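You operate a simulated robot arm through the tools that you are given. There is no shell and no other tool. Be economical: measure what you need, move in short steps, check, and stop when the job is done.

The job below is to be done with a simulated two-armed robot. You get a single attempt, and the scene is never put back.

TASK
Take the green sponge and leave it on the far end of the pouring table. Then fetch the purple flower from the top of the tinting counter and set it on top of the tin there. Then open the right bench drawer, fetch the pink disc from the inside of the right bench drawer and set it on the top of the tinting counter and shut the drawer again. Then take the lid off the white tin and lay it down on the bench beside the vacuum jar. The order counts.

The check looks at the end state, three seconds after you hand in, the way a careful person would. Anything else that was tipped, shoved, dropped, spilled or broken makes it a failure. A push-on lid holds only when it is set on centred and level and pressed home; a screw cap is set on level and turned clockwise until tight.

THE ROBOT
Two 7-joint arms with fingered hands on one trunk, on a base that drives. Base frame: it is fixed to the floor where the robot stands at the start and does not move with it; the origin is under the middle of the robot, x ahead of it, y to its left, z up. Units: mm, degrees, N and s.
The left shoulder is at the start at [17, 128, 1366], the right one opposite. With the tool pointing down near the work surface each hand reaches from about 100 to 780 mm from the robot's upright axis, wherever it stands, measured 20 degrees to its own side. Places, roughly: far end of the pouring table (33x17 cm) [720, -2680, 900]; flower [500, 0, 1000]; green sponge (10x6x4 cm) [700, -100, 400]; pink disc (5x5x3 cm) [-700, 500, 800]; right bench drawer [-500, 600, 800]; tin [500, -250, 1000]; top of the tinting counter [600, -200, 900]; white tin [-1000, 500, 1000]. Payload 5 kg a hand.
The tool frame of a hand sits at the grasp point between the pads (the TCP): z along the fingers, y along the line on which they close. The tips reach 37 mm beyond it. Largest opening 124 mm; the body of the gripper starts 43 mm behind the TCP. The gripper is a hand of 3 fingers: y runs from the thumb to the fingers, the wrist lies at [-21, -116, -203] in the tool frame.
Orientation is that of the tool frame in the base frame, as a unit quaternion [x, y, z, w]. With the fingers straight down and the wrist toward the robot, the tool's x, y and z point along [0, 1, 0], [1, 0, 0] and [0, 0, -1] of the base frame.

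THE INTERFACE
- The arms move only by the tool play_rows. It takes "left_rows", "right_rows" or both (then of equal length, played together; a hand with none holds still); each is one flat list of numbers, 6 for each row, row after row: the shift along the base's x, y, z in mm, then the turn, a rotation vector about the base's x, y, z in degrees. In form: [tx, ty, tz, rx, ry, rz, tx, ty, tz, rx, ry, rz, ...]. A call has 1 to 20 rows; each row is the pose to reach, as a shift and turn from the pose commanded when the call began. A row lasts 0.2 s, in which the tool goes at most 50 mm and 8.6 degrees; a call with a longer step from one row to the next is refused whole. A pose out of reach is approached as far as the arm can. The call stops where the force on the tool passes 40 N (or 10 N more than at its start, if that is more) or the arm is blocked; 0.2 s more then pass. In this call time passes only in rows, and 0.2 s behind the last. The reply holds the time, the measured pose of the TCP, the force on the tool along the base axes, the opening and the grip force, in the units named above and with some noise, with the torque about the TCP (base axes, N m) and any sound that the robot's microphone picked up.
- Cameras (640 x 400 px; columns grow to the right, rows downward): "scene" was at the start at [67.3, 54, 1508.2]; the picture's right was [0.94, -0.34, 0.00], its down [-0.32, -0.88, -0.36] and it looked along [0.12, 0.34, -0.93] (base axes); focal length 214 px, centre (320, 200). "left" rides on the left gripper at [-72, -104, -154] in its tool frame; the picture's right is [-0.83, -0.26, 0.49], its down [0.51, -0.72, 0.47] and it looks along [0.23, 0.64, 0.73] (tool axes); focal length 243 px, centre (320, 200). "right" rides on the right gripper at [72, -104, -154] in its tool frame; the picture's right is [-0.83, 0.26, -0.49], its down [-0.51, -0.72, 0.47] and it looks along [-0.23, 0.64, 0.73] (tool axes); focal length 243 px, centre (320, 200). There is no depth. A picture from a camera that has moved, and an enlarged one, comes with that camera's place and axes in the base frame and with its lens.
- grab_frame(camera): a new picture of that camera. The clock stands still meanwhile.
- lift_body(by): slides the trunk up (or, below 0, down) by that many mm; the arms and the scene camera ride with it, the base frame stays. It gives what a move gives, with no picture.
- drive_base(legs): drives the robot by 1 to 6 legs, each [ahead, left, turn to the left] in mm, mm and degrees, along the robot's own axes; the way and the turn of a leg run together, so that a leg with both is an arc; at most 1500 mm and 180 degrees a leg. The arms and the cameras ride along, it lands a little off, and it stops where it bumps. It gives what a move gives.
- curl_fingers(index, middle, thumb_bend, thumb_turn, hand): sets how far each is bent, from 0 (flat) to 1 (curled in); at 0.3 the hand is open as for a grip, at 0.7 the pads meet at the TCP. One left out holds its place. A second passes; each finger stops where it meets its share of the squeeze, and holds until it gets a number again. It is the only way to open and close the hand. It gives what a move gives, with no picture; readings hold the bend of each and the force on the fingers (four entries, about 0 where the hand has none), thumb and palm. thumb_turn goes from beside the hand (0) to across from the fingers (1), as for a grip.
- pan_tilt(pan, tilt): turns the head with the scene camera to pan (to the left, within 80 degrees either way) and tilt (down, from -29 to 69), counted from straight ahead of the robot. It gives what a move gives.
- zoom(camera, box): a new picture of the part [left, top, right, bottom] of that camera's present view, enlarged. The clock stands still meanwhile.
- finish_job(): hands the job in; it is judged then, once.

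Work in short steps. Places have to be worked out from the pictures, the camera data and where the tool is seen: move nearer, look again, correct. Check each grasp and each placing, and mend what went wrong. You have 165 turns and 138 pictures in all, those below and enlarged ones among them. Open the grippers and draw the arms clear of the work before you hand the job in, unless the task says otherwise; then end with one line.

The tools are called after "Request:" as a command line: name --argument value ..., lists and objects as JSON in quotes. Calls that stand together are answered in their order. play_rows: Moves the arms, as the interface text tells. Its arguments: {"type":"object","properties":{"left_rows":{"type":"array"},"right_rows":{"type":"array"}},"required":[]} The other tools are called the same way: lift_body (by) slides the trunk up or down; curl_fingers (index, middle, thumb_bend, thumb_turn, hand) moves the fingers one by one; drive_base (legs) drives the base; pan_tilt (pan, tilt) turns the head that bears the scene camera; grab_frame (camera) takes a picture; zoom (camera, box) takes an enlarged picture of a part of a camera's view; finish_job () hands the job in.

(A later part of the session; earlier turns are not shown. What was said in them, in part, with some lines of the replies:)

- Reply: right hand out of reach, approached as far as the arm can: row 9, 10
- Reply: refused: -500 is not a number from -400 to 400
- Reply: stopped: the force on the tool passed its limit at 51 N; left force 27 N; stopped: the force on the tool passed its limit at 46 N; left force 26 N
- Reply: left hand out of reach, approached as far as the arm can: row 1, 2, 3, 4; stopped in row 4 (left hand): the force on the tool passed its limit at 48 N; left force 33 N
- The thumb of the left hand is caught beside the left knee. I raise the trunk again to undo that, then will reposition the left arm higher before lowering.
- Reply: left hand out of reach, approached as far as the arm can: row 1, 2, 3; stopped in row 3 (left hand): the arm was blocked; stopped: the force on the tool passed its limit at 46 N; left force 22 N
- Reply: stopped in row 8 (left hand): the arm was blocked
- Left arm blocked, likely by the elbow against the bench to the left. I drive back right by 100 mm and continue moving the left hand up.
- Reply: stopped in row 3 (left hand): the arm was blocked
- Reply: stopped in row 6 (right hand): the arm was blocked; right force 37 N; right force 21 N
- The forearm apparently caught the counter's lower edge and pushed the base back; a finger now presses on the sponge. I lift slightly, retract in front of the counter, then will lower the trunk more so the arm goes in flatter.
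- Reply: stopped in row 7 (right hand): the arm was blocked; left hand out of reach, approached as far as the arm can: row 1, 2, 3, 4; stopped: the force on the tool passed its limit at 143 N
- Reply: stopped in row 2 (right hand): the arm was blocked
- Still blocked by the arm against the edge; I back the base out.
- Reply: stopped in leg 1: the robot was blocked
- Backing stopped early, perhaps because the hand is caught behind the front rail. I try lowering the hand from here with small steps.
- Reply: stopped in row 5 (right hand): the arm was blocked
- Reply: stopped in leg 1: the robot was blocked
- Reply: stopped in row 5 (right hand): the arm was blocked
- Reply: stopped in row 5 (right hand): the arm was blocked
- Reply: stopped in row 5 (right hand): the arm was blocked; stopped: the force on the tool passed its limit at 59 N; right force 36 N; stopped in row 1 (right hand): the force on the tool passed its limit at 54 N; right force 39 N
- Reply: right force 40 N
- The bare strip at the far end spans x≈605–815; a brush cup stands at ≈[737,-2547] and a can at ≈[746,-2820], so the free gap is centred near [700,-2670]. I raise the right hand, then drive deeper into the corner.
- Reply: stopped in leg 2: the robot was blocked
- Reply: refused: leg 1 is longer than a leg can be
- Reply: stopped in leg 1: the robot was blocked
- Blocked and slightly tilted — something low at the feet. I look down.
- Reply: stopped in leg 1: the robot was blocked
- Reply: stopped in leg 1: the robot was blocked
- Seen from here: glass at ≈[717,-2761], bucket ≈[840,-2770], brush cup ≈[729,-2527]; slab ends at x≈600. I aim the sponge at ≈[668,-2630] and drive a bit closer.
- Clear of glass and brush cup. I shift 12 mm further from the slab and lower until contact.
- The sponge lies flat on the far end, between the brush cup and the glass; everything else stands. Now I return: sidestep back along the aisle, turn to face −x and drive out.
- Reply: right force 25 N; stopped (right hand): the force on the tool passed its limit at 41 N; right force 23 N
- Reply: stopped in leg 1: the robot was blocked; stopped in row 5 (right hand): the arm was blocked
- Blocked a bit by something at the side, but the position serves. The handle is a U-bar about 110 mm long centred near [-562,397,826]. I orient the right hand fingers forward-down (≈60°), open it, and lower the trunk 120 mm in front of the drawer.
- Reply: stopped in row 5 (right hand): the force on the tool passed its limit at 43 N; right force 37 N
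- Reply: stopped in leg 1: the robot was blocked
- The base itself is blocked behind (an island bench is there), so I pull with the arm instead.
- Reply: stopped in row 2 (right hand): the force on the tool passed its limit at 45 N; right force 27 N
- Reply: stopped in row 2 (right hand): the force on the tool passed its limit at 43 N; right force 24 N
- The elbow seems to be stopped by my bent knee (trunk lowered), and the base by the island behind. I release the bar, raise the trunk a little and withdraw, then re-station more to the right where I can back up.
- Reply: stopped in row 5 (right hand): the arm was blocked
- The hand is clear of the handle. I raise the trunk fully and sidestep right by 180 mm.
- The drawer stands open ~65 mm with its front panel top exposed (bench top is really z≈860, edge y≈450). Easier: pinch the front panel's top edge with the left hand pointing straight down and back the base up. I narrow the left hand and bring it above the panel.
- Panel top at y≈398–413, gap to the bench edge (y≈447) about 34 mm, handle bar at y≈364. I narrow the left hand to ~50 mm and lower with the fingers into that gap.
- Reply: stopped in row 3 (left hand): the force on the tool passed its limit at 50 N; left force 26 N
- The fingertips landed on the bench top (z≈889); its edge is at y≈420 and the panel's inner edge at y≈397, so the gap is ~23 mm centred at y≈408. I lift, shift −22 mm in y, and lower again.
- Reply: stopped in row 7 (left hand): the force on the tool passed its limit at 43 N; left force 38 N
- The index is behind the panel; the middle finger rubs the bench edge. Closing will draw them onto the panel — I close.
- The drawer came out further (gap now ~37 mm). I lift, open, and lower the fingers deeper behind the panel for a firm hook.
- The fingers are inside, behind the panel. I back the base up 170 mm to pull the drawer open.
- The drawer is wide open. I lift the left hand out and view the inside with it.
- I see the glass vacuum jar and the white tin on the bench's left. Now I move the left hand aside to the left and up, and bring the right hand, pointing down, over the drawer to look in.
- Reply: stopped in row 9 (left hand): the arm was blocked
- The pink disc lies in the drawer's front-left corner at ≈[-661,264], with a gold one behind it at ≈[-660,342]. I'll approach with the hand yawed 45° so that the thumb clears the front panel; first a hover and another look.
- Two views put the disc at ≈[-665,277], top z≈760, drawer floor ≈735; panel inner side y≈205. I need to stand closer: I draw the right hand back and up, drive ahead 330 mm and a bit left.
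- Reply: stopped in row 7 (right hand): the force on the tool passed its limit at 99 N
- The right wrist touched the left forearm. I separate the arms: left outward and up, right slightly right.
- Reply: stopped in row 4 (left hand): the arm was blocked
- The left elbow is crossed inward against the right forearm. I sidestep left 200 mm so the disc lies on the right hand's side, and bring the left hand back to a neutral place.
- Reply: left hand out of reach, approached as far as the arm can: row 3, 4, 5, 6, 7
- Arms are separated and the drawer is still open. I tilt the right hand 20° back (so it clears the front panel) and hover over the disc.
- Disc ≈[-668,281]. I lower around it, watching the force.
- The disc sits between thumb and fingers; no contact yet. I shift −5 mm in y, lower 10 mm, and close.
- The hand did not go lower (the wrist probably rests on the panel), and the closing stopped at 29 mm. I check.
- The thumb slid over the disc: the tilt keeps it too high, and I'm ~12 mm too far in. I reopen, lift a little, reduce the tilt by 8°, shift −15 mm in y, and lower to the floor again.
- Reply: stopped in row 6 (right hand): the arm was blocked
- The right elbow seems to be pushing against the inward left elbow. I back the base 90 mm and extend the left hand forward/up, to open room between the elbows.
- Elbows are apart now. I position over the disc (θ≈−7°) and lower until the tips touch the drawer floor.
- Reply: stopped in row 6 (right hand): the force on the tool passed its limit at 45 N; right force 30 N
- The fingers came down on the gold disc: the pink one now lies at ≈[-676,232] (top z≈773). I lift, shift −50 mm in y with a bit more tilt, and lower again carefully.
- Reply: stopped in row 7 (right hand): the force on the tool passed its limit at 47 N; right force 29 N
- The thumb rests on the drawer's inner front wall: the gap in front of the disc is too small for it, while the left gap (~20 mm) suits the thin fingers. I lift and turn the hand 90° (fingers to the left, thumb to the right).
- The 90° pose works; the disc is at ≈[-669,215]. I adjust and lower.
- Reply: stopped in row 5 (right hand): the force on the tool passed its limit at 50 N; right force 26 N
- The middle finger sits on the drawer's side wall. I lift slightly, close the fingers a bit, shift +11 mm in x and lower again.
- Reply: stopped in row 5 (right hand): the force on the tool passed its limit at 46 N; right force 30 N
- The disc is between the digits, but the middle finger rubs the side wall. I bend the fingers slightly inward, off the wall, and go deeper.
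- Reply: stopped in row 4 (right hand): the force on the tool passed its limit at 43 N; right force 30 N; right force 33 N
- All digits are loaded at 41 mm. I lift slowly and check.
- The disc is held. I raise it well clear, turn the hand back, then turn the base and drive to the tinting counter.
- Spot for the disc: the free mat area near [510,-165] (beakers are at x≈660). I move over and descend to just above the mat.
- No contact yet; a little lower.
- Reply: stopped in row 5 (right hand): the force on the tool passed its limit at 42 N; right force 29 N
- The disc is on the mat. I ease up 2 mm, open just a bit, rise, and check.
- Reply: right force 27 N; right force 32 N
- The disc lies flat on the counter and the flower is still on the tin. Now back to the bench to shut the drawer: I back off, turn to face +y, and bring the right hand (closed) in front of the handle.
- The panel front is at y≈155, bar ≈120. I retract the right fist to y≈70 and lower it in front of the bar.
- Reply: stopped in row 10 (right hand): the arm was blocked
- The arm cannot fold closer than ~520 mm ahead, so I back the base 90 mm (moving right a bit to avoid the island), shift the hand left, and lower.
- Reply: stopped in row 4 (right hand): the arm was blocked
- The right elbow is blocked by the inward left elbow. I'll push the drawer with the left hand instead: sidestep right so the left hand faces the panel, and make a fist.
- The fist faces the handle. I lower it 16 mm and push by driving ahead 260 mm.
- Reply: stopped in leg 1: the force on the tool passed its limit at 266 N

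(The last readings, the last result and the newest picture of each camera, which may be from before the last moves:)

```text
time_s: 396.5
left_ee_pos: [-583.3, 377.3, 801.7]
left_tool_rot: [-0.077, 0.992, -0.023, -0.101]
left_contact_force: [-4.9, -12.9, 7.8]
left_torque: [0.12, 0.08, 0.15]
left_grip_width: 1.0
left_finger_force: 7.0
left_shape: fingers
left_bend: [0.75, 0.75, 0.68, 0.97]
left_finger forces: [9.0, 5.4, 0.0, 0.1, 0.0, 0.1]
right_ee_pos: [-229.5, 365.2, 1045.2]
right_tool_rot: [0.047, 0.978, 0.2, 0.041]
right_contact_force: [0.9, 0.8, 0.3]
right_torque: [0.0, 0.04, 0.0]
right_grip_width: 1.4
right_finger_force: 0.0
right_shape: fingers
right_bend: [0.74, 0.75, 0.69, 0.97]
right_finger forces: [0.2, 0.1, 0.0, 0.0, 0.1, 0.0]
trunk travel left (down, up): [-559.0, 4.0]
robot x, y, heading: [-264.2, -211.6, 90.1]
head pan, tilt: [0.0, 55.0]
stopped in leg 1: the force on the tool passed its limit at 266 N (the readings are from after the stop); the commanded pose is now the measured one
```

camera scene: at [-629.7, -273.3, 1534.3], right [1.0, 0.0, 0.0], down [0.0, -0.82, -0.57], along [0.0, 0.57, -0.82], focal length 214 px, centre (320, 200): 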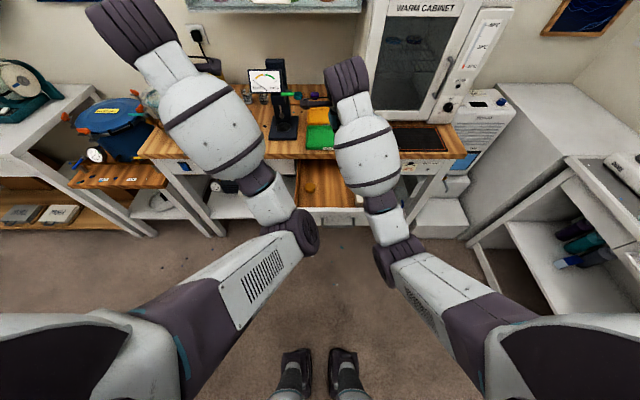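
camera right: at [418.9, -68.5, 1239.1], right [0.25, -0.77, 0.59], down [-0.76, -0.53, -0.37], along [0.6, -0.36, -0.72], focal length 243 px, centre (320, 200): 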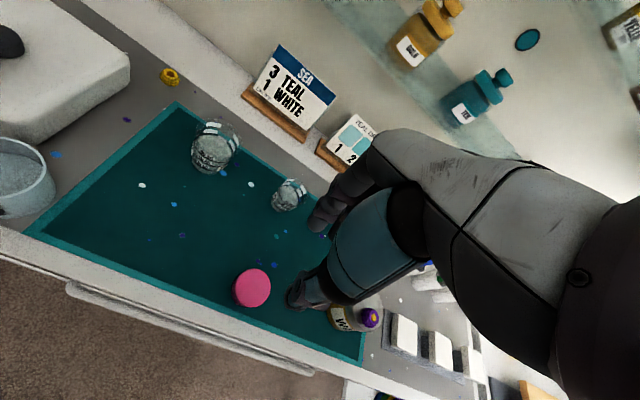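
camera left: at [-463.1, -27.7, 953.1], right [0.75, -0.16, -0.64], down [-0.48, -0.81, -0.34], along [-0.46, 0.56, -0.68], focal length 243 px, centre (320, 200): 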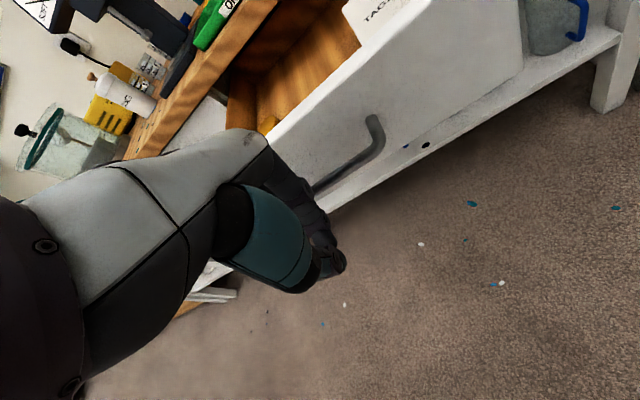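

The push ended in a hard stop, so the drawer should be shut. I lift the left hand clear and check with a picture.

Request:
play_rows --left_rows '[0, -20, 10, 0, 0, 0, 0, -50, 40, 0, 0, 0, 0, -60, 80, 0, 0, 0, 0, -60, 120, 0, 0, 0, 0, -60, 160, 0, 0, 0, 0, -60, 200, 0, 0, 0, 0, -60, 240, 0, 0, 0, 0, -60, 280, 0, 0, 0, 0, -60, 320, 0, 0, 0]'

Request:
drive_base --legs '[[-150, 0, 0]]'

Request:
pan_tilt --pan 40 --tilt 40

Request:
grab_frame --camera "scene"

```text
time_s: 398.5
left_ee_pos: [-579.3, 317.2, 1119.9]
left_tool_rot: [-0.075, 0.992, -0.023, -0.101]
left_contact_force: [0.5, 1.2, 0.5]
left_torque: [0.0, 0.05, -0.02]
left_grip_width: 1.2
left_finger_force: 0.0
left_shape: fingers
left_bend: [0.75, 0.75, 0.69, 0.97]
left_finger forces: [0.0, 0.0, 0.0, 0.0, 0.0, 0.1]
right_ee_pos: [-227.2, 365.9, 1044.6]
right_tool_rot: [0.048, 0.978, 0.199, 0.04]
right_contact_force: [0.1, 0.3, -0.4]
right_torque: [-0.01, 0.07, 0.04]
right_grip_width: 1.4
right_finger_force: 0.1
right_shape: fingers
right_bend: [0.74, 0.75, 0.69, 0.97]
right_finger forces: [0.0, 0.0, 0.0, 0.0, 0.0, 0.0]
trunk travel left (down, up): [-559.0, 4.0]
robot x, y, heading: [-266.4, -215.1, 90.3]
head pan, tilt: [0.0, 55.0]
```

```text
time_s: 399.8
left_ee_pos: [-581.1, 175.9, 1116.2]
left_tool_rot: [-0.075, 0.992, -0.024, -0.1]
left_contact_force: [0.7, 0.6, -0.2]
left_torque: [-0.03, -0.01, 0.0]
left_grip_width: 1.0
left_finger_force: 0.1
left_shape: fingers
left_bend: [0.75, 0.75, 0.69, 0.97]
left_finger forces: [0.0, 0.1, 0.0, 0.1, 0.0, 0.1]
right_ee_pos: [-229.6, 223.7, 1042.9]
right_tool_rot: [0.048, 0.978, 0.199, 0.041]
right_contact_force: [0.6, 0.2, -0.8]
right_torque: [-0.06, 0.04, 0.01]
right_grip_width: 1.6
right_finger_force: 0.0
right_shape: fingers
right_bend: [0.74, 0.75, 0.69, 0.97]
right_finger forces: [0.1, 0.0, 0.1, 0.0, 0.1, 0.1]
trunk travel left (down, up): [-559.0, 4.0]
robot x, y, heading: [-265.2, -355.0, 89.9]
head pan, tilt: [0.0, 55.0]
```

```text
time_s: 400.9
left_ee_pos: [-581.5, 173.1, 1117.0]
left_tool_rot: [-0.075, 0.992, -0.023, -0.1]
left_contact_force: [-0.3, -0.1, -0.8]
left_torque: [0.02, 0.0, 0.01]
left_grip_width: 1.1
left_finger_force: 0.0
left_shape: fingers
left_bend: [0.75, 0.75, 0.69, 0.97]
left_finger forces: [0.0, 0.1, 0.0, 0.0, 0.1, 0.0]
right_ee_pos: [-230.1, 222.7, 1044.7]
right_tool_rot: [0.049, 0.978, 0.199, 0.043]
right_contact_force: [-0.1, -0.4, 0.0]
right_torque: [0.02, 0.02, -0.02]
right_grip_width: 1.2
right_finger_force: 0.1
right_shape: fingers
right_bend: [0.74, 0.75, 0.69, 0.97]
right_finger forces: [0.0, 0.1, 0.1, 0.0, 0.0, 0.1]
trunk travel left (down, up): [-559.0, 4.0]
robot x, y, heading: [-263.1, -355.8, 90.2]
head pan, tilt: [40.0, 40.0]
```

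```text
12 pictures are left
camera scene: at [-319.2, -255.0, 1554.9], right [0.77, 0.64, 0.0], down [0.41, -0.49, -0.77], along [-0.49, 0.59, -0.64], focal length 214 px, centre (320, 200)
```

scene: 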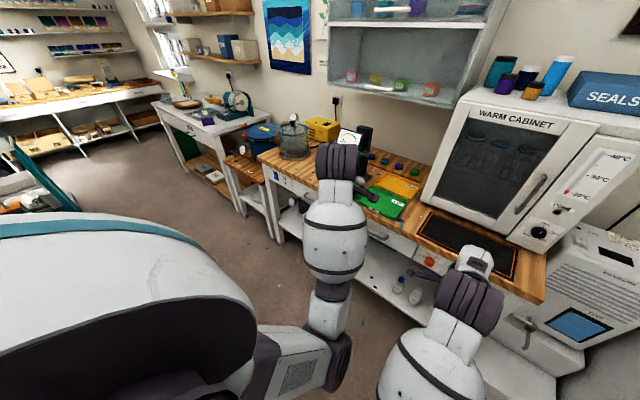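

The drawer is shut flush. Now the white tin (≈[-1000,619], knob top near z≈1010) and the jar (≈[-1219,578]). I move the right hand outward/up, and drive so the tin is on the left hand's side, keeping clear of the tester stand at ≈[-820,650].

Request:
play_rows --right_rows '[25, 0, 15, 0, 0, 0, 50, 0, 30, 0, 0, 0, 80, 0, 50, 0, 0, 0, 110, 0, 70, 0, 0, 0, 130, 0, 90, 0, 0, 0]'

Request:
drive_base --legs '[[60, 0, 0], [0, 505, 0], [170, 0, 0]]'

Request:
curl_fingers --hand "left" --index 0.57 --middle 0.57 --thumb_bend 0.57

Request:
grab_frame --camera "left"

```text
time_s: 402.1
left_ee_pos: [-580.8, 174.3, 1117.4]
left_tool_rot: [-0.076, 0.992, -0.024, -0.1]
left_contact_force: [-0.1, -0.5, 0.2]
left_torque: [0.0, 0.0, -0.02]
left_grip_width: 1.0
left_finger_force: 0.0
left_shape: fingers
left_bend: [0.75, 0.75, 0.69, 0.97]
left_finger forces: [0.0, 0.0, 0.0, 0.0, 0.0, 0.0]
right_ee_pos: [-99.2, 222.5, 1135.4]
right_tool_rot: [0.048, 0.978, 0.199, 0.042]
right_contact_force: [0.3, 0.0, -0.3]
right_torque: [0.02, 0.0, -0.01]
right_grip_width: 1.2
right_finger_force: 0.0
right_shape: fingers
right_bend: [0.74, 0.75, 0.69, 0.97]
right_finger forces: [0.0, 0.0, 0.1, 0.0, 0.0, 0.1]
trunk travel left (down, up): [-559.0, 4.0]
robot x, y, heading: [-265.8, -353.0, 90.1]
head pan, tilt: [40.0, 40.0]
```

```text
time_s: 408.7
left_ee_pos: [-1088.5, 397.3, 1119.1]
left_tool_rot: [-0.077, 0.992, -0.023, -0.1]
left_contact_force: [0.4, 0.1, 1.3]
left_torque: [0.02, 0.02, 0.04]
left_grip_width: 1.2
left_finger_force: 0.0
left_shape: fingers
left_bend: [0.75, 0.75, 0.69, 0.97]
left_finger forces: [0.1, 0.1, 0.0, 0.1, 0.0, 0.0]
right_ee_pos: [-606.2, 448.7, 1136.7]
right_tool_rot: [0.047, 0.978, 0.2, 0.041]
right_contact_force: [0.4, -0.5, 0.5]
right_torque: [-0.02, -0.03, 0.0]
right_grip_width: 1.3
right_finger_force: 0.0
right_shape: fingers
right_bend: [0.74, 0.75, 0.69, 0.97]
right_finger forces: [0.0, 0.0, 0.1, 0.1, 0.1, 0.0]
trunk travel left (down, up): [-559.0, 4.0]
robot x, y, heading: [-770.4, -129.6, 90.1]
head pan, tilt: [40.0, 40.0]
```

```text
time_s: 409.7
left_ee_pos: [-1090.0, 399.5, 1118.9]
left_tool_rot: [-0.077, 0.992, -0.023, -0.1]
left_contact_force: [-0.3, 1.3, 0.0]
left_torque: [0.02, 0.0, 0.0]
left_grip_width: 48.4
left_finger_force: 0.1
left_shape: fingers
left_bend: [0.56, 0.56, 0.56, 0.97]
left_finger forces: [0.0, 0.0, 0.0, 0.0, 0.0, 0.1]
right_ee_pos: [-607.0, 449.9, 1135.9]
right_tool_rot: [0.047, 0.978, 0.2, 0.042]
right_contact_force: [0.4, 0.7, -0.7]
right_torque: [0.0, -0.01, 0.01]
right_grip_width: 1.4
right_finger_force: 0.0
right_shape: fingers
right_bend: [0.74, 0.75, 0.69, 0.97]
right_finger forces: [0.0, 0.0, 0.1, 0.1, 0.1, 0.0]
trunk travel left (down, up): [-559.0, 4.0]
robot x, y, heading: [-771.9, -127.5, 90.1]
head pan, tilt: [40.0, 40.0]
```

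```text
11 pictures are left
camera left: at [-972.4, 316.8, 1256.9], right [0.75, -0.17, -0.64], down [-0.47, -0.82, -0.34], along [-0.47, 0.55, -0.69], focal length 243 px, centre (320, 200)
```

left: 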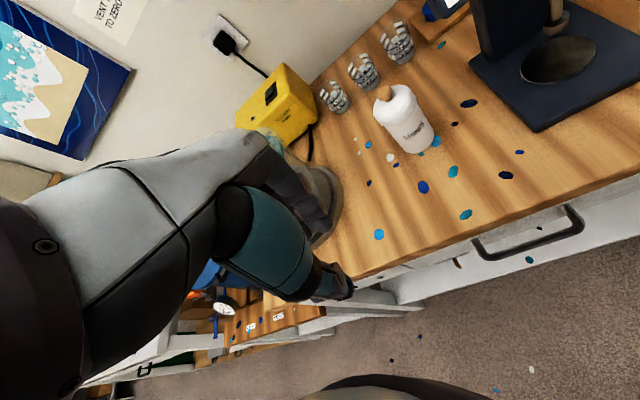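

Tin base ≈[-1004,610], knob ≈[-996,612,1012]; the jar is just left of my hand. I first move the left hand right (away from the jar) while levelling it, then drive ahead.

Request:
play_rows --left_rows '[25, 0, 10, 1, -4, -3, 50, 0, 15, 2, -8, -6, 75, 0, 20, 3, -11.3, -9, 92, 0, 20, 3, -11.3, -9]'

Request:
drive_base --legs '[[120, 0, 0]]'

Request:
grab_frame --camera "left"

```text
time_s: 410.7
left_ee_pos: [-1043.3, 401.8, 1125.1]
left_tool_rot: [0.001, 1.0, 0.005, -0.003]
left_contact_force: [-0.2, 0.7, -0.3]
left_torque: [0.0, 0.02, 0.02]
left_grip_width: 48.5
left_finger_force: 0.1
left_shape: fingers
left_bend: [0.56, 0.56, 0.56, 0.97]
left_finger forces: [0.1, 0.0, 0.1, 0.1, 0.1, 0.0]
left hand out of reach, approached as far as the arm can: row 3, 4
right_ee_pos: [-607.7, 451.0, 1136.0]
right_tool_rot: [0.046, 0.978, 0.199, 0.041]
right_contact_force: [-0.1, 0.4, 0.5]
right_torque: [-0.01, 0.02, -0.01]
right_grip_width: 1.2
right_finger_force: 0.0
right_shape: fingers
right_bend: [0.74, 0.75, 0.69, 0.97]
right_finger forces: [0.0, 0.0, 0.0, 0.1, 0.1, 0.0]
trunk travel left (down, up): [-559.0, 4.0]
robot x, y, heading: [-775.0, -128.0, 90.4]
head pan, tilt: [40.0, 40.0]
```

```text
time_s: 411.9
left_ee_pos: [-1045.5, 519.1, 1125.3]
left_tool_rot: [0.0, 1.0, 0.006, -0.004]
left_contact_force: [-0.2, -0.8, -0.1]
left_torque: [0.01, -0.02, -0.01]
left_grip_width: 48.8
left_finger_force: 0.2
left_shape: fingers
left_bend: [0.56, 0.56, 0.56, 0.97]
left_finger forces: [0.0, 0.1, 0.0, 0.0, 0.0, 0.0]
right_ee_pos: [-608.1, 566.5, 1136.0]
right_tool_rot: [0.047, 0.978, 0.2, 0.041]
right_contact_force: [0.5, -0.2, 0.6]
right_torque: [-0.01, -0.02, -0.05]
right_grip_width: 1.2
right_finger_force: 0.0
right_shape: fingers
right_bend: [0.74, 0.75, 0.69, 0.97]
right_finger forces: [0.0, 0.0, 0.0, 0.1, 0.0, 0.0]
trunk travel left (down, up): [-559.0, 4.0]
robot x, y, heading: [-770.6, -8.5, 90.0]
head pan, tilt: [40.0, 40.0]
```

```text
10 pictures are left
camera left: at [-970.7, 412.5, 1276.6], right [0.83, -0.26, -0.5], down [-0.51, -0.72, -0.48], along [-0.24, 0.65, -0.72], focal length 243 px, centre (320, 200)
```

left: 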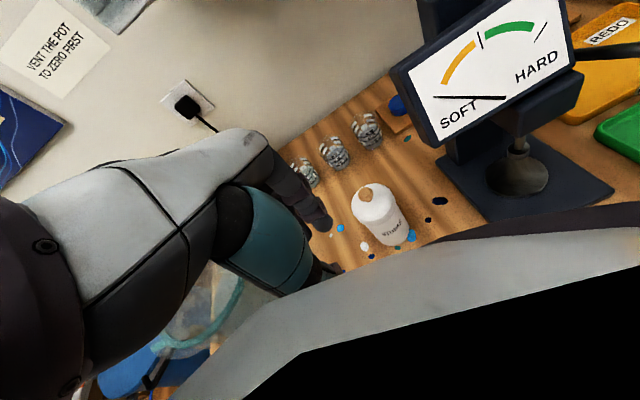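

Knob ≈[-992,617,1012]. I extend the left hand toward it, staying above.

Request:
play_rows --left_rows '[8, 20, -5, 0, 0, 0, 18, 40, -10, 0, 0, 0, 30, 60, -15, 0, 0, 0, 42, 80, -20, 0, 0, 0, 53, 97, -25, 0, 0, 0, 53, 97, -40, 0, 0, 0]'

Request:
zoom --camera "left" --box '[240, 120, 480, 320]'

```text
time_s: 413.3
left_ee_pos: [-991.9, 618.1, 1082.7]
left_tool_rot: [0.0, 1.0, 0.005, -0.003]
left_contact_force: [-0.3, 0.5, 1.1]
left_torque: [-0.02, 0.01, -0.01]
left_grip_width: 48.7
left_finger_force: 0.0
left_shape: fingers
left_bend: [0.56, 0.56, 0.56, 0.97]
left_finger forces: [0.1, 0.0, 0.0, 0.0, 0.0, 0.0]
right_ee_pos: [-609.6, 566.7, 1135.9]
right_tool_rot: [0.047, 0.978, 0.2, 0.042]
right_contact_force: [-0.3, -1.0, 0.4]
right_torque: [0.0, 0.02, 0.0]
right_grip_width: 1.2
right_finger_force: 0.1
right_shape: fingers
right_bend: [0.74, 0.75, 0.69, 0.97]
right_finger forces: [0.0, 0.0, 0.0, 0.0, 0.0, 0.0]
trunk travel left (down, up): [-559.0, 4.0]
robot x, y, heading: [-773.8, -12.8, 90.1]
head pan, tilt: [40.0, 40.0]
```

```text
2.00 times, centred on (360, 220) of left
camera zoom: at [-919.0, 511.5, 1234.6], right [0.83, -0.26, -0.5], down [-0.51, -0.72, -0.48], along [-0.24, 0.65, -0.72], focal length 485 px, centre (240, 160)
```

zoom: 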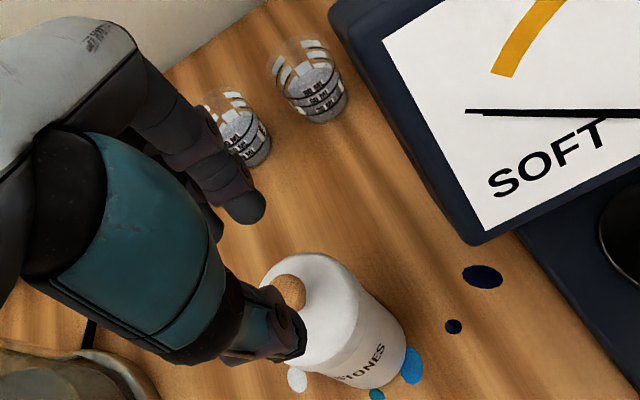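

The TCP is right over the knob. I lower until the tips touch the lid.

Request:
play_rows --left_rows '[0, 0, -15, 0, 0, 0, 0, 0, -30, 0, 0, 0, 0, 0, -40, 0, 0, 0, 0, 0, -48, 0, 0, 0, 0, 0, -55, 0, 0, 0, 0, 0, -61, 0, 0, 0, 0, 0, -66, 0, 0, 0]'

Request:
zoom --camera "left" --box '[240, 120, 480, 320]'

```text
time_s: 414.9
left_ee_pos: [-990.8, 616.3, 1023.8]
left_tool_rot: [-0.001, 1.0, 0.011, -0.004]
left_contact_force: [-1.5, -0.1, 31.7]
left_torque: [-0.29, 0.0, 0.02]
left_grip_width: 49.4
left_finger_force: 13.5
left_shape: fingers
left_bend: [0.56, 0.56, 0.57, 0.98]
left_finger forces: [6.4, 2.6, 0.0, 0.0, 18.0, 0.0]
right_ee_pos: [-607.6, 564.8, 1138.8]
right_tool_rot: [0.048, 0.977, 0.202, 0.042]
right_contact_force: [1.1, -0.1, -0.3]
right_torque: [0.03, 0.04, -0.03]
right_grip_width: 1.2
right_finger_force: 0.1
right_shape: fingers
right_bend: [0.74, 0.75, 0.69, 0.97]
right_finger forces: [0.0, 0.0, 0.1, 0.0, 0.0, 0.1]
trunk travel left (down, up): [-559.0, 4.0]
robot x, y, heading: [-771.1, -5.0, 89.9]
head pan, tilt: [40.0, 40.0]
```

```text
2.00 times, centred on (360, 220) of left
camera zoom: at [-916.7, 509.2, 1174.7], right [0.83, -0.25, -0.5], down [-0.51, -0.71, -0.48], along [-0.24, 0.66, -0.72], focal length 485 px, centre (240, 160)
```

zoom: 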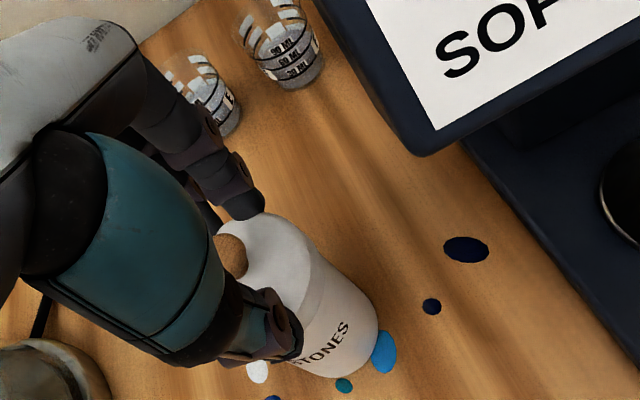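

All three tips touch the lid with the knob between them. I rise 4 mm and close on the knob.

Request:
play_rows --left_rows '[0, 0, 5, 0, 0, 0]'

Request:
curl_fingers --hand "left" --index 0.75 --middle 0.75 --thumb_bend 0.73

```text
time_s: 415.3
left_ee_pos: [-991.7, 616.7, 1024.6]
left_tool_rot: [0.0, 1.0, 0.006, -0.004]
left_contact_force: [0.1, 1.8, 21.1]
left_torque: [-0.08, -0.04, 0.01]
left_grip_width: 49.8
left_finger_force: 9.4
left_shape: fingers
left_bend: [0.55, 0.55, 0.57, 0.98]
left_finger forces: [6.2, 2.2, 0.1, 0.0, 10.9, 0.1]
right_ee_pos: [-607.2, 566.2, 1135.0]
right_tool_rot: [0.045, 0.978, 0.2, 0.04]
right_contact_force: [0.4, 0.9, -0.2]
right_torque: [0.01, 0.01, 0.0]
right_grip_width: 1.2
right_finger_force: 0.1
right_shape: fingers
right_bend: [0.74, 0.75, 0.69, 0.97]
right_finger forces: [0.0, 0.0, 0.1, 0.0, 0.1, 0.0]
trunk travel left (down, up): [-559.0, 4.0]
robot x, y, heading: [-771.7, -9.3, 90.1]
head pan, tilt: [40.0, 40.0]
```

```text
time_s: 416.3
left_ee_pos: [-991.3, 614.9, 1024.4]
left_tool_rot: [0.0, 1.0, 0.006, -0.003]
left_contact_force: [-0.2, 1.8, 24.2]
left_torque: [-0.36, -0.15, 0.01]
left_grip_width: 45.6
left_finger_force: 29.9
left_shape: fingers
left_bend: [0.73, 0.73, 0.55, 0.95]
left_finger forces: [15.5, 15.9, 0.1, 0.1, 28.8, 0.0]
right_ee_pos: [-607.5, 565.3, 1137.1]
right_tool_rot: [0.047, 0.978, 0.201, 0.041]
right_contact_force: [0.0, -0.1, -0.4]
right_torque: [0.02, 0.03, 0.01]
right_grip_width: 1.2
right_finger_force: 0.0
right_shape: fingers
right_bend: [0.74, 0.75, 0.69, 0.97]
right_finger forces: [0.1, 0.0, 0.0, 0.0, 0.0, 0.0]
trunk travel left (down, up): [-559.0, 4.0]
robot x, y, heading: [-774.4, -9.2, 90.3]
head pan, tilt: [40.0, 40.0]
```

Fingers and thumb are firmly loaded (15/16/29 N). I lift gently a few mm and check whether the lid comes off alone.

Request:
play_rows --left_rows '[0, 0, 5, 0, 0, 0, 0, 0, 12, 0, 0, 0, 0, 0, 22, 0, 0, 0, 0, 0, 35, 0, 0, 0]'

Request:
zoom --camera "left" --box '[240, 120, 480, 320]'

```text
time_s: 417.3
left_ee_pos: [-991.4, 617.6, 1057.6]
left_tool_rot: [0.0, 1.0, 0.004, -0.003]
left_contact_force: [-0.7, -0.9, 0.0]
left_torque: [-0.01, 0.0, 0.03]
left_grip_width: 33.9
left_finger_force: 30.2
left_shape: fingers
left_bend: [0.74, 0.73, 0.58, 0.95]
left_finger forces: [13.3, 27.2, 0.0, 0.1, 18.6, 0.0]
right_ee_pos: [-607.8, 568.4, 1135.7]
right_tool_rot: [0.047, 0.978, 0.199, 0.041]
right_contact_force: [-0.9, -0.3, 0.3]
right_torque: [-0.02, 0.0, 0.0]
right_grip_width: 1.3
right_finger_force: 0.1
right_shape: fingers
right_bend: [0.74, 0.75, 0.69, 0.97]
right_finger forces: [0.0, 0.0, 0.1, 0.1, 0.0, 0.1]
trunk travel left (down, up): [-559.0, 4.0]
robot x, y, heading: [-776.0, -10.9, 90.2]
head pan, tilt: [40.0, 40.0]
heard: snap
```

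```text
2.00 times, centred on (360, 220) of left
camera zoom: at [-917.7, 511.8, 1210.0], right [0.83, -0.26, -0.5], down [-0.51, -0.72, -0.47], along [-0.24, 0.65, -0.72], focal length 485 px, centre (240, 160)
```

zoom: 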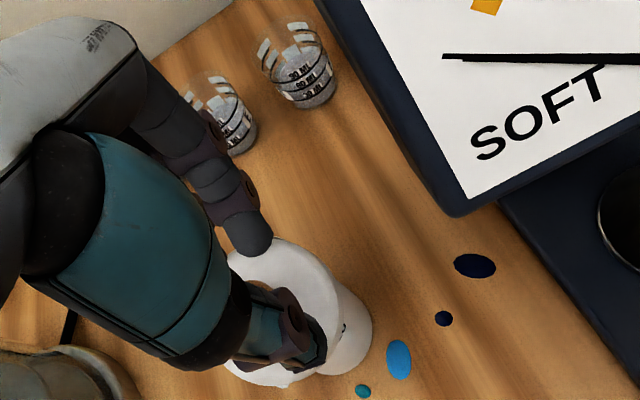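

A snap was heard: the lid is off and in hand, the tin stays. I raise it and carry it to a free place in front-right of the jar, near [-1085,478].

Request:
play_rows --left_rows '[0, 0, 25, 0, 0, 0, 0, 0, 50, 0, 0, 0, 0, -10, 70, 0, 0, 0, -15, -35, 70, 0, 0, 0, -35, -65, 70, 0, 0, 0, -55, -95, 70, 0, 0, 0, -75, -120, 70, 0, 0, 0, -94, -139, 70, 0, 0, 0, -94, -139, 40, 0, 0, 0, -94, -139, 10, 0, 0, 0, -94, -139, -20, 0, 0, 0, -94, -139, -50, 0, 0, 0]'

Request:
grab_frame --camera "left"

```text
time_s: 419.9
left_ee_pos: [-1086.4, 475.8, 1007.6]
left_tool_rot: [0.0, 1.0, 0.006, -0.003]
left_contact_force: [-0.2, 0.8, -0.1]
left_torque: [-0.01, -0.02, 0.0]
left_grip_width: 33.8
left_finger_force: 32.7
left_shape: fingers
left_bend: [0.74, 0.73, 0.58, 0.95]
left_finger forces: [17.1, 29.5, 0.0, 0.0, 18.5, 0.0]
left hand out of reach, approached as far as the arm can: row 7, 8
right_ee_pos: [-608.3, 567.8, 1135.5]
right_tool_rot: [0.046, 0.978, 0.199, 0.042]
right_contact_force: [-0.1, 0.1, -0.3]
right_torque: [0.03, -0.01, -0.02]
right_grip_width: 0.7
right_finger_force: 0.2
right_shape: fingers
right_bend: [0.74, 0.75, 0.69, 0.97]
right_finger forces: [0.0, 0.0, 0.0, 0.0, 0.1, 0.1]
trunk travel left (down, up): [-559.0, 4.0]
robot x, y, heading: [-771.8, -12.0, 90.1]
head pan, tilt: [40.0, 40.0]
```

```text
6 pictures are left
camera left: at [-1012.4, 371.1, 1159.1], right [0.83, -0.26, -0.5], down [-0.51, -0.72, -0.48], along [-0.24, 0.65, -0.72], focal length 243 px, centre (320, 200)
```

left: 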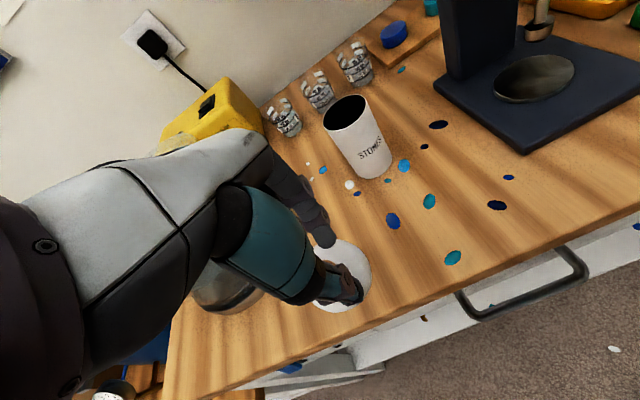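

The tin stands open and the lid hangs level. The jar is further left (right edge ≈−1224), so I move the lid another 50 mm left, then lower it to the bench.

Request:
play_rows --left_rows '[-15, 0, 0, 0, 0, 0, -32, 0, 0, 0, 0, 0, -50, 0, 0, 0, 0, 0, -50, 0, -15, 0, 0, 0, -50, 0, -30, 0, 0, 0, -50, 0, -45, 0, 0, 0, -50, 0, -55, 0, 0, 0, -50, 0, -62, 0, 0, 0, -50, 0, -69, 0, 0, 0, -50, 0, -76, 0, 0, 0, -50, 0, -83, 0, 0, 0, -50, 0, -90, 0, 0, 0]'

```text
time_s: 422.5
left_ee_pos: [-1135.1, 478.7, 927.4]
left_tool_rot: [0.0, 1.0, 0.013, -0.006]
left_contact_force: [-0.5, -6.6, 33.8]
left_torque: [-1.91, -0.36, -0.02]
left_grip_width: 34.1
left_finger_force: 49.8
left_shape: fingers
left_bend: [0.74, 0.73, 0.59, 0.94]
left_finger forces: [26.6, 27.9, 0.0, 0.0, 45.1, 0.1]
right_ee_pos: [-606.4, 566.2, 1137.9]
right_tool_rot: [0.047, 0.978, 0.201, 0.041]
right_contact_force: [-0.9, 0.6, -0.4]
right_torque: [0.0, -0.01, -0.02]
right_grip_width: 1.3
right_finger_force: 0.1
right_shape: fingers
right_bend: [0.74, 0.75, 0.69, 0.97]
right_finger forces: [0.0, 0.0, 0.1, 0.1, 0.0, 0.0]
trunk travel left (down, up): [-559.0, 4.0]
robot x, y, heading: [-772.5, -11.8, 90.4]
head pan, tilt: [40.0, 40.0]
stopped in row 12 (left hand): the force on the tool passed its limit at 46 N (the readings are from after the stop); the commanded pose is now the measured one
```

Contact with the bench. I ease up 4 mm, release slowly, and rise.

Request:
play_rows --left_rows '[0, 0, 5, 0, 0, 0]'

Request:
curl_fingers --hand "left" --index 0.6 --middle 0.6 --thumb_bend 0.52

Request:
play_rows --left_rows '[0, 0, 8, 0, 0, 0, 0, 0, 25, 0, 0, 0, 0, 0, 50, 0, 0, 0, 10, -5, 90, 0, 0, 0, 20, -10, 130, 0, 0, 0, 30, -20, 170, 0, 0, 0]'

Request:
grab_frame --camera "left"

```text
time_s: 422.9
left_ee_pos: [-1135.5, 478.4, 928.1]
left_tool_rot: [0.0, 1.0, 0.009, -0.005]
left_contact_force: [1.3, -2.6, 20.1]
left_torque: [-1.02, -0.26, 0.02]
left_grip_width: 34.2
left_finger_force: 42.6
left_shape: fingers
left_bend: [0.74, 0.73, 0.59, 0.94]
left_finger forces: [23.9, 29.6, 0.0, 0.0, 32.8, 0.0]
right_ee_pos: [-607.9, 566.4, 1135.0]
right_tool_rot: [0.047, 0.978, 0.2, 0.042]
right_contact_force: [0.1, 0.5, -0.2]
right_torque: [0.02, -0.02, -0.04]
right_grip_width: 1.1
right_finger_force: 0.1
right_shape: fingers
right_bend: [0.74, 0.75, 0.69, 0.97]
right_finger forces: [0.1, 0.1, 0.1, 0.1, 0.0, 0.0]
trunk travel left (down, up): [-559.0, 4.0]
robot x, y, heading: [-769.1, -13.5, 90.1]
head pan, tilt: [40.0, 40.0]
```

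```text
time_s: 423.9
left_ee_pos: [-1136.5, 478.5, 928.1]
left_tool_rot: [0.0, 1.0, 0.009, -0.005]
left_contact_force: [-0.7, 1.0, 0.6]
left_torque: [-0.03, 0.02, -0.04]
left_grip_width: 49.5
left_finger_force: 0.1
left_shape: fingers
left_bend: [0.6, 0.6, 0.52, 0.97]
left_finger forces: [0.1, 0.0, 0.1, 0.0, 0.0, 0.1]
right_ee_pos: [-607.3, 568.0, 1135.7]
right_tool_rot: [0.047, 0.978, 0.2, 0.041]
right_contact_force: [0.5, 0.6, -0.5]
right_torque: [0.02, 0.01, -0.02]
right_grip_width: 1.3
right_finger_force: 0.1
right_shape: fingers
right_bend: [0.74, 0.75, 0.69, 0.97]
right_finger forces: [0.0, 0.0, 0.0, 0.0, 0.1, 0.0]
trunk travel left (down, up): [-559.0, 4.0]
robot x, y, heading: [-771.3, -9.8, 89.9]
head pan, tilt: [40.0, 40.0]
```

```text
time_s: 425.3
left_ee_pos: [-1107.1, 456.9, 1095.6]
left_tool_rot: [0.0, 1.0, 0.009, -0.004]
left_contact_force: [0.3, 0.2, -0.3]
left_torque: [0.02, -0.02, 0.02]
left_grip_width: 49.3
left_finger_force: 0.1
left_shape: fingers
left_bend: [0.6, 0.6, 0.52, 0.97]
left_finger forces: [0.1, 0.0, 0.0, 0.0, 0.0, 0.0]
right_ee_pos: [-608.1, 567.6, 1135.5]
right_tool_rot: [0.045, 0.978, 0.2, 0.041]
right_contact_force: [0.0, 0.3, 0.2]
right_torque: [0.0, 0.0, 0.01]
right_grip_width: 1.1
right_finger_force: 0.0
right_shape: fingers
right_bend: [0.74, 0.75, 0.69, 0.97]
right_finger forces: [0.1, 0.0, 0.0, 0.1, 0.1, 0.0]
trunk travel left (down, up): [-559.0, 4.0]
robot x, y, heading: [-774.1, -11.2, 90.3]
head pan, tilt: [40.0, 40.0]
```

```text
5 pictures are left
camera left: at [-1033.3, 350.7, 1247.3], right [0.83, -0.25, -0.5], down [-0.51, -0.71, -0.48], along [-0.24, 0.65, -0.72], focal length 243 px, centre (320, 200)
```

left: 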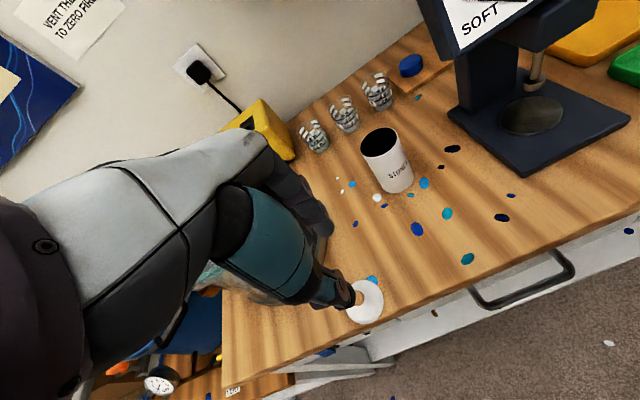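

The lid lies on the bench between tin and jar, knob up. I open both hands, back the base off, and take a check picture.

Request:
drive_base --legs '[[-250, 0, 0]]'

Request:
pan_tilt --pan 35 --tilt 35

Request:
grab_frame --camera "left"

```text
time_s: 427.1
left_ee_pos: [-1106.4, 211.0, 1096.0]
left_tool_rot: [0.0, 1.0, 0.008, -0.005]
left_contact_force: [-1.1, 1.1, -0.7]
left_torque: [-0.02, 0.0, 0.01]
left_grip_width: 49.3
left_finger_force: 0.1
left_shape: fingers
left_bend: [0.6, 0.6, 0.52, 0.97]
left_finger forces: [0.0, 0.1, 0.0, 0.0, 0.1, 0.0]
right_ee_pos: [-605.9, 321.0, 1135.1]
right_tool_rot: [0.048, 0.978, 0.2, 0.041]
right_contact_force: [0.3, 0.4, -0.1]
right_torque: [-0.02, 0.03, 0.01]
right_grip_width: 1.3
right_finger_force: 0.1
right_shape: fingers
right_bend: [0.74, 0.75, 0.69, 0.97]
right_finger forces: [0.0, 0.1, 0.1, 0.0, 0.1, 0.0]
trunk travel left (down, up): [-559.0, 4.0]
robot x, y, heading: [-768.1, -260.2, 90.2]
head pan, tilt: [40.0, 40.0]
```

```text
time_s: 427.8
left_ee_pos: [-1106.6, 209.1, 1095.7]
left_tool_rot: [0.001, 1.0, 0.009, -0.004]
left_contact_force: [0.5, 0.5, 0.0]
left_torque: [0.04, -0.01, -0.01]
left_grip_width: 49.6
left_finger_force: 0.0
left_shape: fingers
left_bend: [0.6, 0.6, 0.52, 0.97]
left_finger forces: [0.0, 0.0, 0.1, 0.1, 0.1, 0.1]
right_ee_pos: [-605.3, 318.8, 1136.0]
right_tool_rot: [0.047, 0.978, 0.2, 0.042]
right_contact_force: [0.3, 0.3, -0.2]
right_torque: [0.0, 0.01, -0.02]
right_grip_width: 1.3
right_finger_force: 0.0
right_shape: fingers
right_bend: [0.74, 0.75, 0.69, 0.97]
right_finger forces: [0.0, 0.0, 0.0, 0.1, 0.0, 0.0]
trunk travel left (down, up): [-559.0, 4.0]
robot x, y, heading: [-772.8, -260.5, 90.0]
head pan, tilt: [35.0, 35.0]
```

```text
4 pictures are left
camera left: at [-1031.9, 102.3, 1247.2], right [0.82, -0.25, -0.5], down [-0.51, -0.71, -0.48], along [-0.24, 0.66, -0.72], focal length 243 px, centre (320, 200)
```

left: 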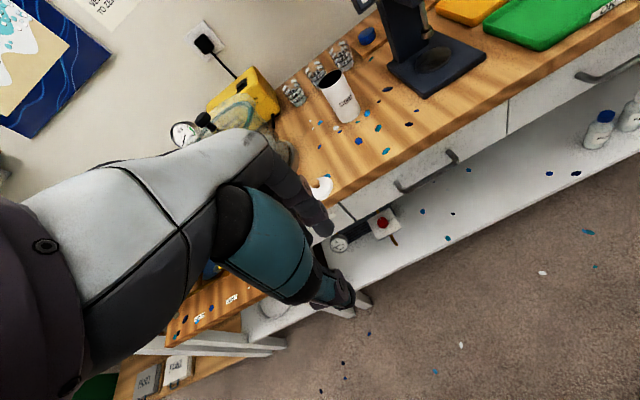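

The lid (≈[-1141,461]) is ~95 mm from the jar and near the bench front. I'd rather have it closer to the jar: I push it gently with the fingertips, coming down on its front-right side.

Request:
curl_fingers --hand "left" --index 0.66 --middle 0.66 --thumb_bend 0.7

Request:
drive_base --legs '[[215, 0, 0]]'

Request:
play_rows --left_rows '[8, 0, -30, 0, 0, 0, 18, 0, -65, 0, 0, 0, 22, 0, -100, 0, 0, 0, 22, 0, -130, 0, 0, 0, 22, 0, -155, 0, 0, 0, 22, 0, -167, 0, 0, 0, 22, 0, -175, 0, 0, 0, 22, 0, -182, 0, 0, 0, 22, 0, -188, 0, 0, 0]'

Request:
zoom --camera "left" --box '[200, 100, 520, 320]'

```text
time_s: 428.8
left_ee_pos: [-1105.4, 210.3, 1095.7]
left_tool_rot: [0.0, 1.0, 0.009, -0.004]
left_contact_force: [0.0, 0.3, -0.8]
left_torque: [-0.01, -0.01, 0.02]
left_grip_width: 13.3
left_finger_force: 0.1
left_shape: fingers
left_bend: [0.66, 0.66, 0.7, 0.97]
left_finger forces: [0.1, 0.0, 0.0, 0.1, 0.0, 0.0]
right_ee_pos: [-606.7, 319.9, 1135.4]
right_tool_rot: [0.048, 0.978, 0.199, 0.042]
right_contact_force: [-0.3, 0.2, 0.4]
right_torque: [0.0, 0.01, -0.01]
right_grip_width: 0.8
right_finger_force: 0.1
right_shape: fingers
right_bend: [0.74, 0.75, 0.69, 0.97]
right_finger forces: [0.1, 0.0, 0.0, 0.1, 0.0, 0.0]
trunk travel left (down, up): [-559.0, 4.0]
robot x, y, heading: [-772.8, -259.1, 90.1]
head pan, tilt: [35.0, 35.0]
```

```text
time_s: 430.4
left_ee_pos: [-1107.6, 424.1, 1096.6]
left_tool_rot: [0.0, 1.0, 0.01, -0.004]
left_contact_force: [-0.2, -0.2, -0.1]
left_torque: [0.04, 0.01, 0.01]
left_grip_width: 13.4
left_finger_force: 0.1
left_shape: fingers
left_bend: [0.66, 0.66, 0.7, 0.97]
left_finger forces: [0.1, 0.0, 0.1, 0.0, 0.1, 0.0]
right_ee_pos: [-608.2, 535.0, 1135.3]
right_tool_rot: [0.046, 0.978, 0.2, 0.042]
right_contact_force: [0.7, -0.4, 0.1]
right_torque: [0.02, 0.02, -0.02]
right_grip_width: 1.0
right_finger_force: 0.0
right_shape: fingers
right_bend: [0.74, 0.75, 0.69, 0.97]
right_finger forces: [0.0, 0.0, 0.0, 0.0, 0.0, 0.0]
trunk travel left (down, up): [-559.0, 4.0]
robot x, y, heading: [-775.8, -43.8, 90.4]
head pan, tilt: [35.0, 35.0]
```

```text
time_s: 432.4
left_ee_pos: [-1085.1, 429.1, 919.8]
left_tool_rot: [-0.001, 1.0, 0.021, -0.006]
left_contact_force: [1.9, 0.4, 26.0]
left_torque: [0.4, -0.44, -0.01]
left_grip_width: 9.3
left_finger_force: 13.6
left_shape: fingers
left_bend: [0.68, 0.67, 0.7, 0.97]
left_finger forces: [24.5, 2.0, 0.0, 0.0, 0.0, 0.1]
right_ee_pos: [-607.1, 533.7, 1136.3]
right_tool_rot: [0.047, 0.978, 0.201, 0.041]
right_contact_force: [-0.2, -0.3, -0.6]
right_torque: [-0.03, 0.01, -0.02]
right_grip_width: 1.4
right_finger_force: 0.1
right_shape: fingers
right_bend: [0.74, 0.75, 0.69, 0.97]
right_finger forces: [0.0, 0.0, 0.0, 0.1, 0.1, 0.0]
trunk travel left (down, up): [-559.0, 4.0]
robot x, y, heading: [-771.3, -42.3, 90.1]
head pan, tilt: [35.0, 35.0]
stopped in row 9 (left hand): the force on the tool passed its limit at 46 N (the readings are from after the stop); the commanded pose is now the measured one
```

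```text
1.82 times, centred on (360, 210) of left
camera zoom: at [-1010.6, 318.2, 1067.0], right [0.83, -0.24, -0.51], down [-0.51, -0.7, -0.5], along [-0.24, 0.67, -0.7], focal length 441 px, centre (247, 182)
```

zoom: 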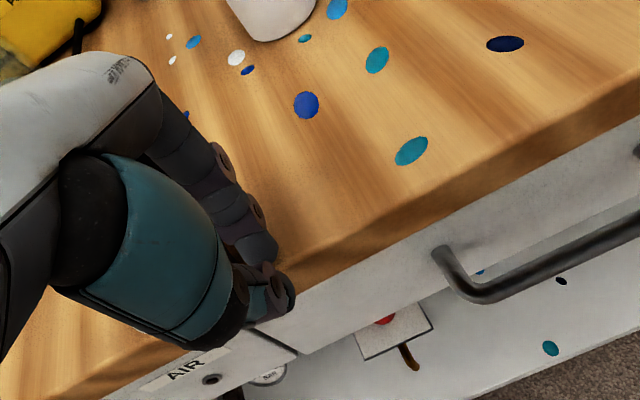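

Touching the bench beside the lid. I rise 4 mm and push slowly toward the jar.

Request:
play_rows --left_rows '[0, 0, 5, 0, 0, 0, -8, 5, 5, 0, 0, 0, -16, 10, 5, 0, 0, 0, -24, 15, 5, 0, 0, 0, -32, 20, 5, 0, 0, 0, -40, 26, 5, 0, 0, 0, -48, 32, 5, 0, 0, 0, -54, 38, 5, 0, 0, 0]'

Request:
play_rows --left_rows '[15, -8, 0, 0, 0, 0, 25, -12, 20, 0, 0, 0, 30, -15, 60, 0, 0, 0, 30, -20, 100, 0, 0, 0, 30, -20, 140, 0, 0, 0, 30, -20, 180, 0, 0, 0]'

Request:
drive_base --legs '[[-250, -60, 0]]'

Request:
grab_frame --camera "left"

```text
time_s: 434.2
left_ee_pos: [-1140.4, 463.5, 919.3]
left_tool_rot: [-0.001, 1.0, 0.016, -0.005]
left_contact_force: [5.7, -12.5, 6.5]
left_torque: [-0.49, -0.3, 0.08]
left_grip_width: 24.3
left_finger_force: 9.0
left_shape: fingers
left_bend: [0.68, 0.66, 0.63, 0.95]
left_finger forces: [4.4, 1.0, 0.1, 0.1, 11.1, 0.0]
right_ee_pos: [-608.6, 533.7, 1136.3]
right_tool_rot: [0.047, 0.978, 0.2, 0.041]
right_contact_force: [-0.4, 0.6, 0.8]
right_torque: [0.02, 0.01, 0.01]
right_grip_width: 1.1
right_finger_force: 0.1
right_shape: fingers
right_bend: [0.74, 0.75, 0.69, 0.97]
right_finger forces: [0.0, 0.0, 0.0, 0.0, 0.0, 0.0]
trunk travel left (down, up): [-559.0, 4.0]
robot x, y, heading: [-773.8, -42.0, 90.3]
head pan, tilt: [35.0, 35.0]
```

```text
time_s: 435.6
left_ee_pos: [-1109.6, 446.0, 1098.4]
left_tool_rot: [0.0, 1.0, 0.016, -0.005]
left_contact_force: [-0.5, 0.5, 0.1]
left_torque: [0.01, -0.02, -0.01]
left_grip_width: 13.0
left_finger_force: 0.0
left_shape: fingers
left_bend: [0.66, 0.66, 0.7, 0.98]
left_finger forces: [0.0, 0.0, 0.0, 0.0, 0.0, 0.0]
right_ee_pos: [-608.1, 536.7, 1135.8]
right_tool_rot: [0.046, 0.978, 0.2, 0.042]
right_contact_force: [-0.1, 0.3, 0.1]
right_torque: [0.0, -0.02, 0.0]
right_grip_width: 1.1
right_finger_force: 0.1
right_shape: fingers
right_bend: [0.74, 0.75, 0.69, 0.97]
right_finger forces: [0.1, 0.0, 0.0, 0.1, 0.1, 0.1]
trunk travel left (down, up): [-559.0, 4.0]
robot x, y, heading: [-774.5, -40.3, 90.0]
head pan, tilt: [35.0, 35.0]
```

```text
time_s: 437.5
left_ee_pos: [-1052.2, 200.4, 1096.2]
left_tool_rot: [-0.002, 1.0, 0.015, -0.005]
left_contact_force: [-0.5, -0.1, -0.7]
left_torque: [0.0, 0.04, 0.0]
left_grip_width: 12.7
left_finger_force: 0.1
left_shape: fingers
left_bend: [0.66, 0.66, 0.7, 0.98]
left_finger forces: [0.0, 0.0, 0.0, 0.0, 0.0, 0.1]
right_ee_pos: [-549.6, 291.3, 1135.1]
right_tool_rot: [0.045, 0.978, 0.199, 0.041]
right_contact_force: [0.0, 0.8, 0.4]
right_torque: [0.01, 0.03, 0.03]
right_grip_width: 1.0
right_finger_force: 0.0
right_shape: fingers
right_bend: [0.74, 0.75, 0.69, 0.97]
right_finger forces: [0.0, 0.0, 0.0, 0.1, 0.0, 0.0]
trunk travel left (down, up): [-559.0, 4.0]
robot x, y, heading: [-712.8, -290.6, 90.4]
head pan, tilt: [35.0, 35.0]
```

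```text
2 pictures are left
camera left: at [-976.8, 91.9, 1246.3], right [0.83, -0.24, -0.51], down [-0.51, -0.71, -0.49], along [-0.24, 0.66, -0.71], focal length 243 px, centre (320, 200)
```

left: 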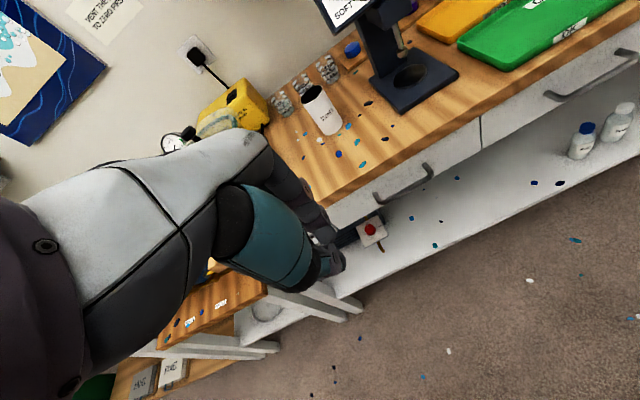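

The lid is hidden behind my hand in this view. I shift the left hand 150 mm left to see past it.

Request:
play_rows --left_rows '[-30, 0, 10, 0, 0, 0, -60, 0, 20, 0, 0, 0, -90, 0, 30, 0, 0, 0, -120, 0, 40, 0, 0, 0, -150, 0, 50, 0, 0, 0]'

Request:
zoom --camera "left" --box '[200, 80, 520, 300]'

```text
time_s: 438.7
left_ee_pos: [-1201.6, 198.2, 1148.4]
left_tool_rot: [-0.002, 1.0, 0.016, -0.004]
left_contact_force: [-0.1, 0.1, 0.1]
left_torque: [0.02, 0.01, 0.02]
left_grip_width: 12.8
left_finger_force: 0.0
left_shape: fingers
left_bend: [0.66, 0.66, 0.7, 0.98]
left_finger forces: [0.0, 0.0, 0.0, 0.1, 0.0, 0.0]
right_ee_pos: [-550.1, 288.3, 1135.9]
right_tool_rot: [0.046, 0.978, 0.2, 0.041]
right_contact_force: [-0.2, -0.1, -0.6]
right_torque: [0.01, 0.0, 0.02]
right_grip_width: 1.2
right_finger_force: 0.0
right_shape: fingers
right_bend: [0.74, 0.75, 0.69, 0.97]
right_finger forces: [0.1, 0.0, 0.1, 0.1, 0.1, 0.0]
trunk travel left (down, up): [-559.0, 4.0]
robot x, y, heading: [-711.6, -291.1, 90.5]
head pan, tilt: [35.0, 35.0]
```

```text
1.82 times, centred on (360, 190) of left
camera zoom: at [-1126.9, 88.6, 1297.3], right [0.83, -0.24, -0.51], down [-0.51, -0.71, -0.49], along [-0.24, 0.66, -0.71], focal length 441 px, centre (247, 218)
```

zoom: 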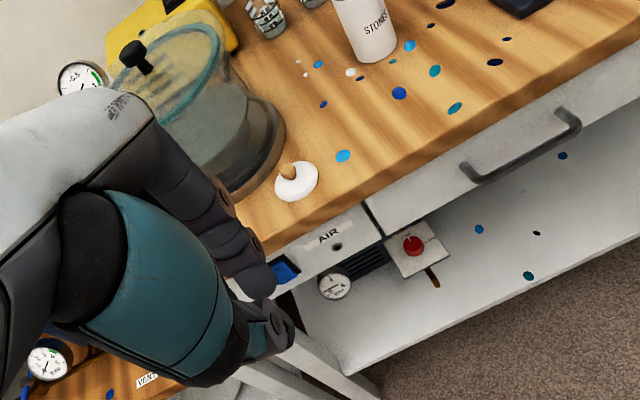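

The lid lies flat, knob up, right beside the vacuum jar; the tin stands open and upright. I open both hands (already clear of the work) and hand in.

Request:
curl_fingers --hand "left" --index 0.3 --middle 0.3 --thumb_bend 0.3

Request:
curl_fingers --hand "right" --index 0.3 --middle 0.3 --thumb_bend 0.3

Request:
drive_base --legs '[[0, -200, 0]]'

Request:
finish_job

```text
time_s: 439.7
left_ee_pos: [-1199.8, 198.1, 1148.3]
left_tool_rot: [-0.002, 1.0, 0.015, -0.005]
left_contact_force: [0.0, 0.1, -0.8]
left_torque: [-0.02, 0.0, -0.03]
left_grip_width: 128.4
left_finger_force: 0.1
left_shape: fingers
left_bend: [0.3, 0.3, 0.3, 0.98]
left_finger forces: [0.0, 0.0, 0.0, 0.0, 0.0, 0.0]
right_ee_pos: [-549.8, 288.6, 1136.3]
right_tool_rot: [0.045, 0.978, 0.2, 0.041]
right_contact_force: [1.0, 0.2, 0.9]
right_torque: [-0.01, 0.0, 0.03]
right_grip_width: 1.3
right_finger_force: 0.1
right_shape: fingers
right_bend: [0.74, 0.75, 0.69, 0.97]
right_finger forces: [0.1, 0.1, 0.0, 0.0, 0.0, 0.0]
trunk travel left (down, up): [-559.0, 4.0]
robot x, y, heading: [-711.7, -286.5, 90.5]
head pan, tilt: [35.0, 35.0]
```

```text
time_s: 440.7
left_ee_pos: [-1200.1, 198.9, 1147.3]
left_tool_rot: [-0.002, 1.0, 0.016, -0.005]
left_contact_force: [-0.2, 0.0, 0.1]
left_torque: [0.0, -0.04, 0.01]
left_grip_width: 128.2
left_finger_force: 0.1
left_shape: fingers
left_bend: [0.3, 0.3, 0.3, 0.98]
left_finger forces: [0.0, 0.0, 0.0, 0.0, 0.0, 0.1]
right_ee_pos: [-549.5, 287.9, 1135.8]
right_tool_rot: [0.044, 0.978, 0.2, 0.041]
right_contact_force: [0.8, -0.4, 0.7]
right_torque: [0.0, -0.01, -0.04]
right_grip_width: 128.3
right_finger_force: 0.1
right_shape: fingers
right_bend: [0.3, 0.3, 0.3, 0.97]
right_finger forces: [0.0, 0.0, 0.1, 0.0, 0.1, 0.0]
trunk travel left (down, up): [-559.0, 4.0]
robot x, y, heading: [-710.4, -292.8, 90.7]
head pan, tilt: [35.0, 35.0]
```

```text
time_s: 443.1
left_ee_pos: [-1002.8, 199.2, 1148.3]
left_tool_rot: [-0.002, 1.0, 0.015, -0.005]
left_contact_force: [-0.2, -0.4, -0.1]
left_torque: [0.0, 0.02, 0.0]
left_grip_width: 128.4
left_finger_force: 0.1
left_shape: fingers
left_bend: [0.3, 0.3, 0.3, 0.98]
left_finger forces: [0.0, 0.0, 0.0, 0.1, 0.0, 0.0]
right_ee_pos: [-352.7, 290.5, 1135.8]
right_tool_rot: [0.044, 0.978, 0.199, 0.041]
right_contact_force: [0.0, -0.7, -0.6]
right_torque: [0.01, -0.04, -0.01]
right_grip_width: 127.9
right_finger_force: 0.2
right_shape: fingers
right_bend: [0.3, 0.3, 0.3, 0.97]
right_finger forces: [0.0, 0.0, 0.0, 0.1, 0.0, 0.0]
trunk travel left (down, up): [-559.0, 4.0]
robot x, y, heading: [-513.8, -290.2, 90.6]
head pan, tilt: [35.0, 35.0]
```

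```text
The job is handed in.
```

All four parts were done in order and the job is handed in: the sponge is on the far end of the pouring table, the flower is on the wax tin, the pink disc is on the tinting counter with the drawer shut, and the white tin's lid lies beside the vacuum jar; one doubt is that I pressed on the gold disc in the drawer while reaching for the pink one and pushed the drawer hard shut, so the gold disc may have shifted a little.
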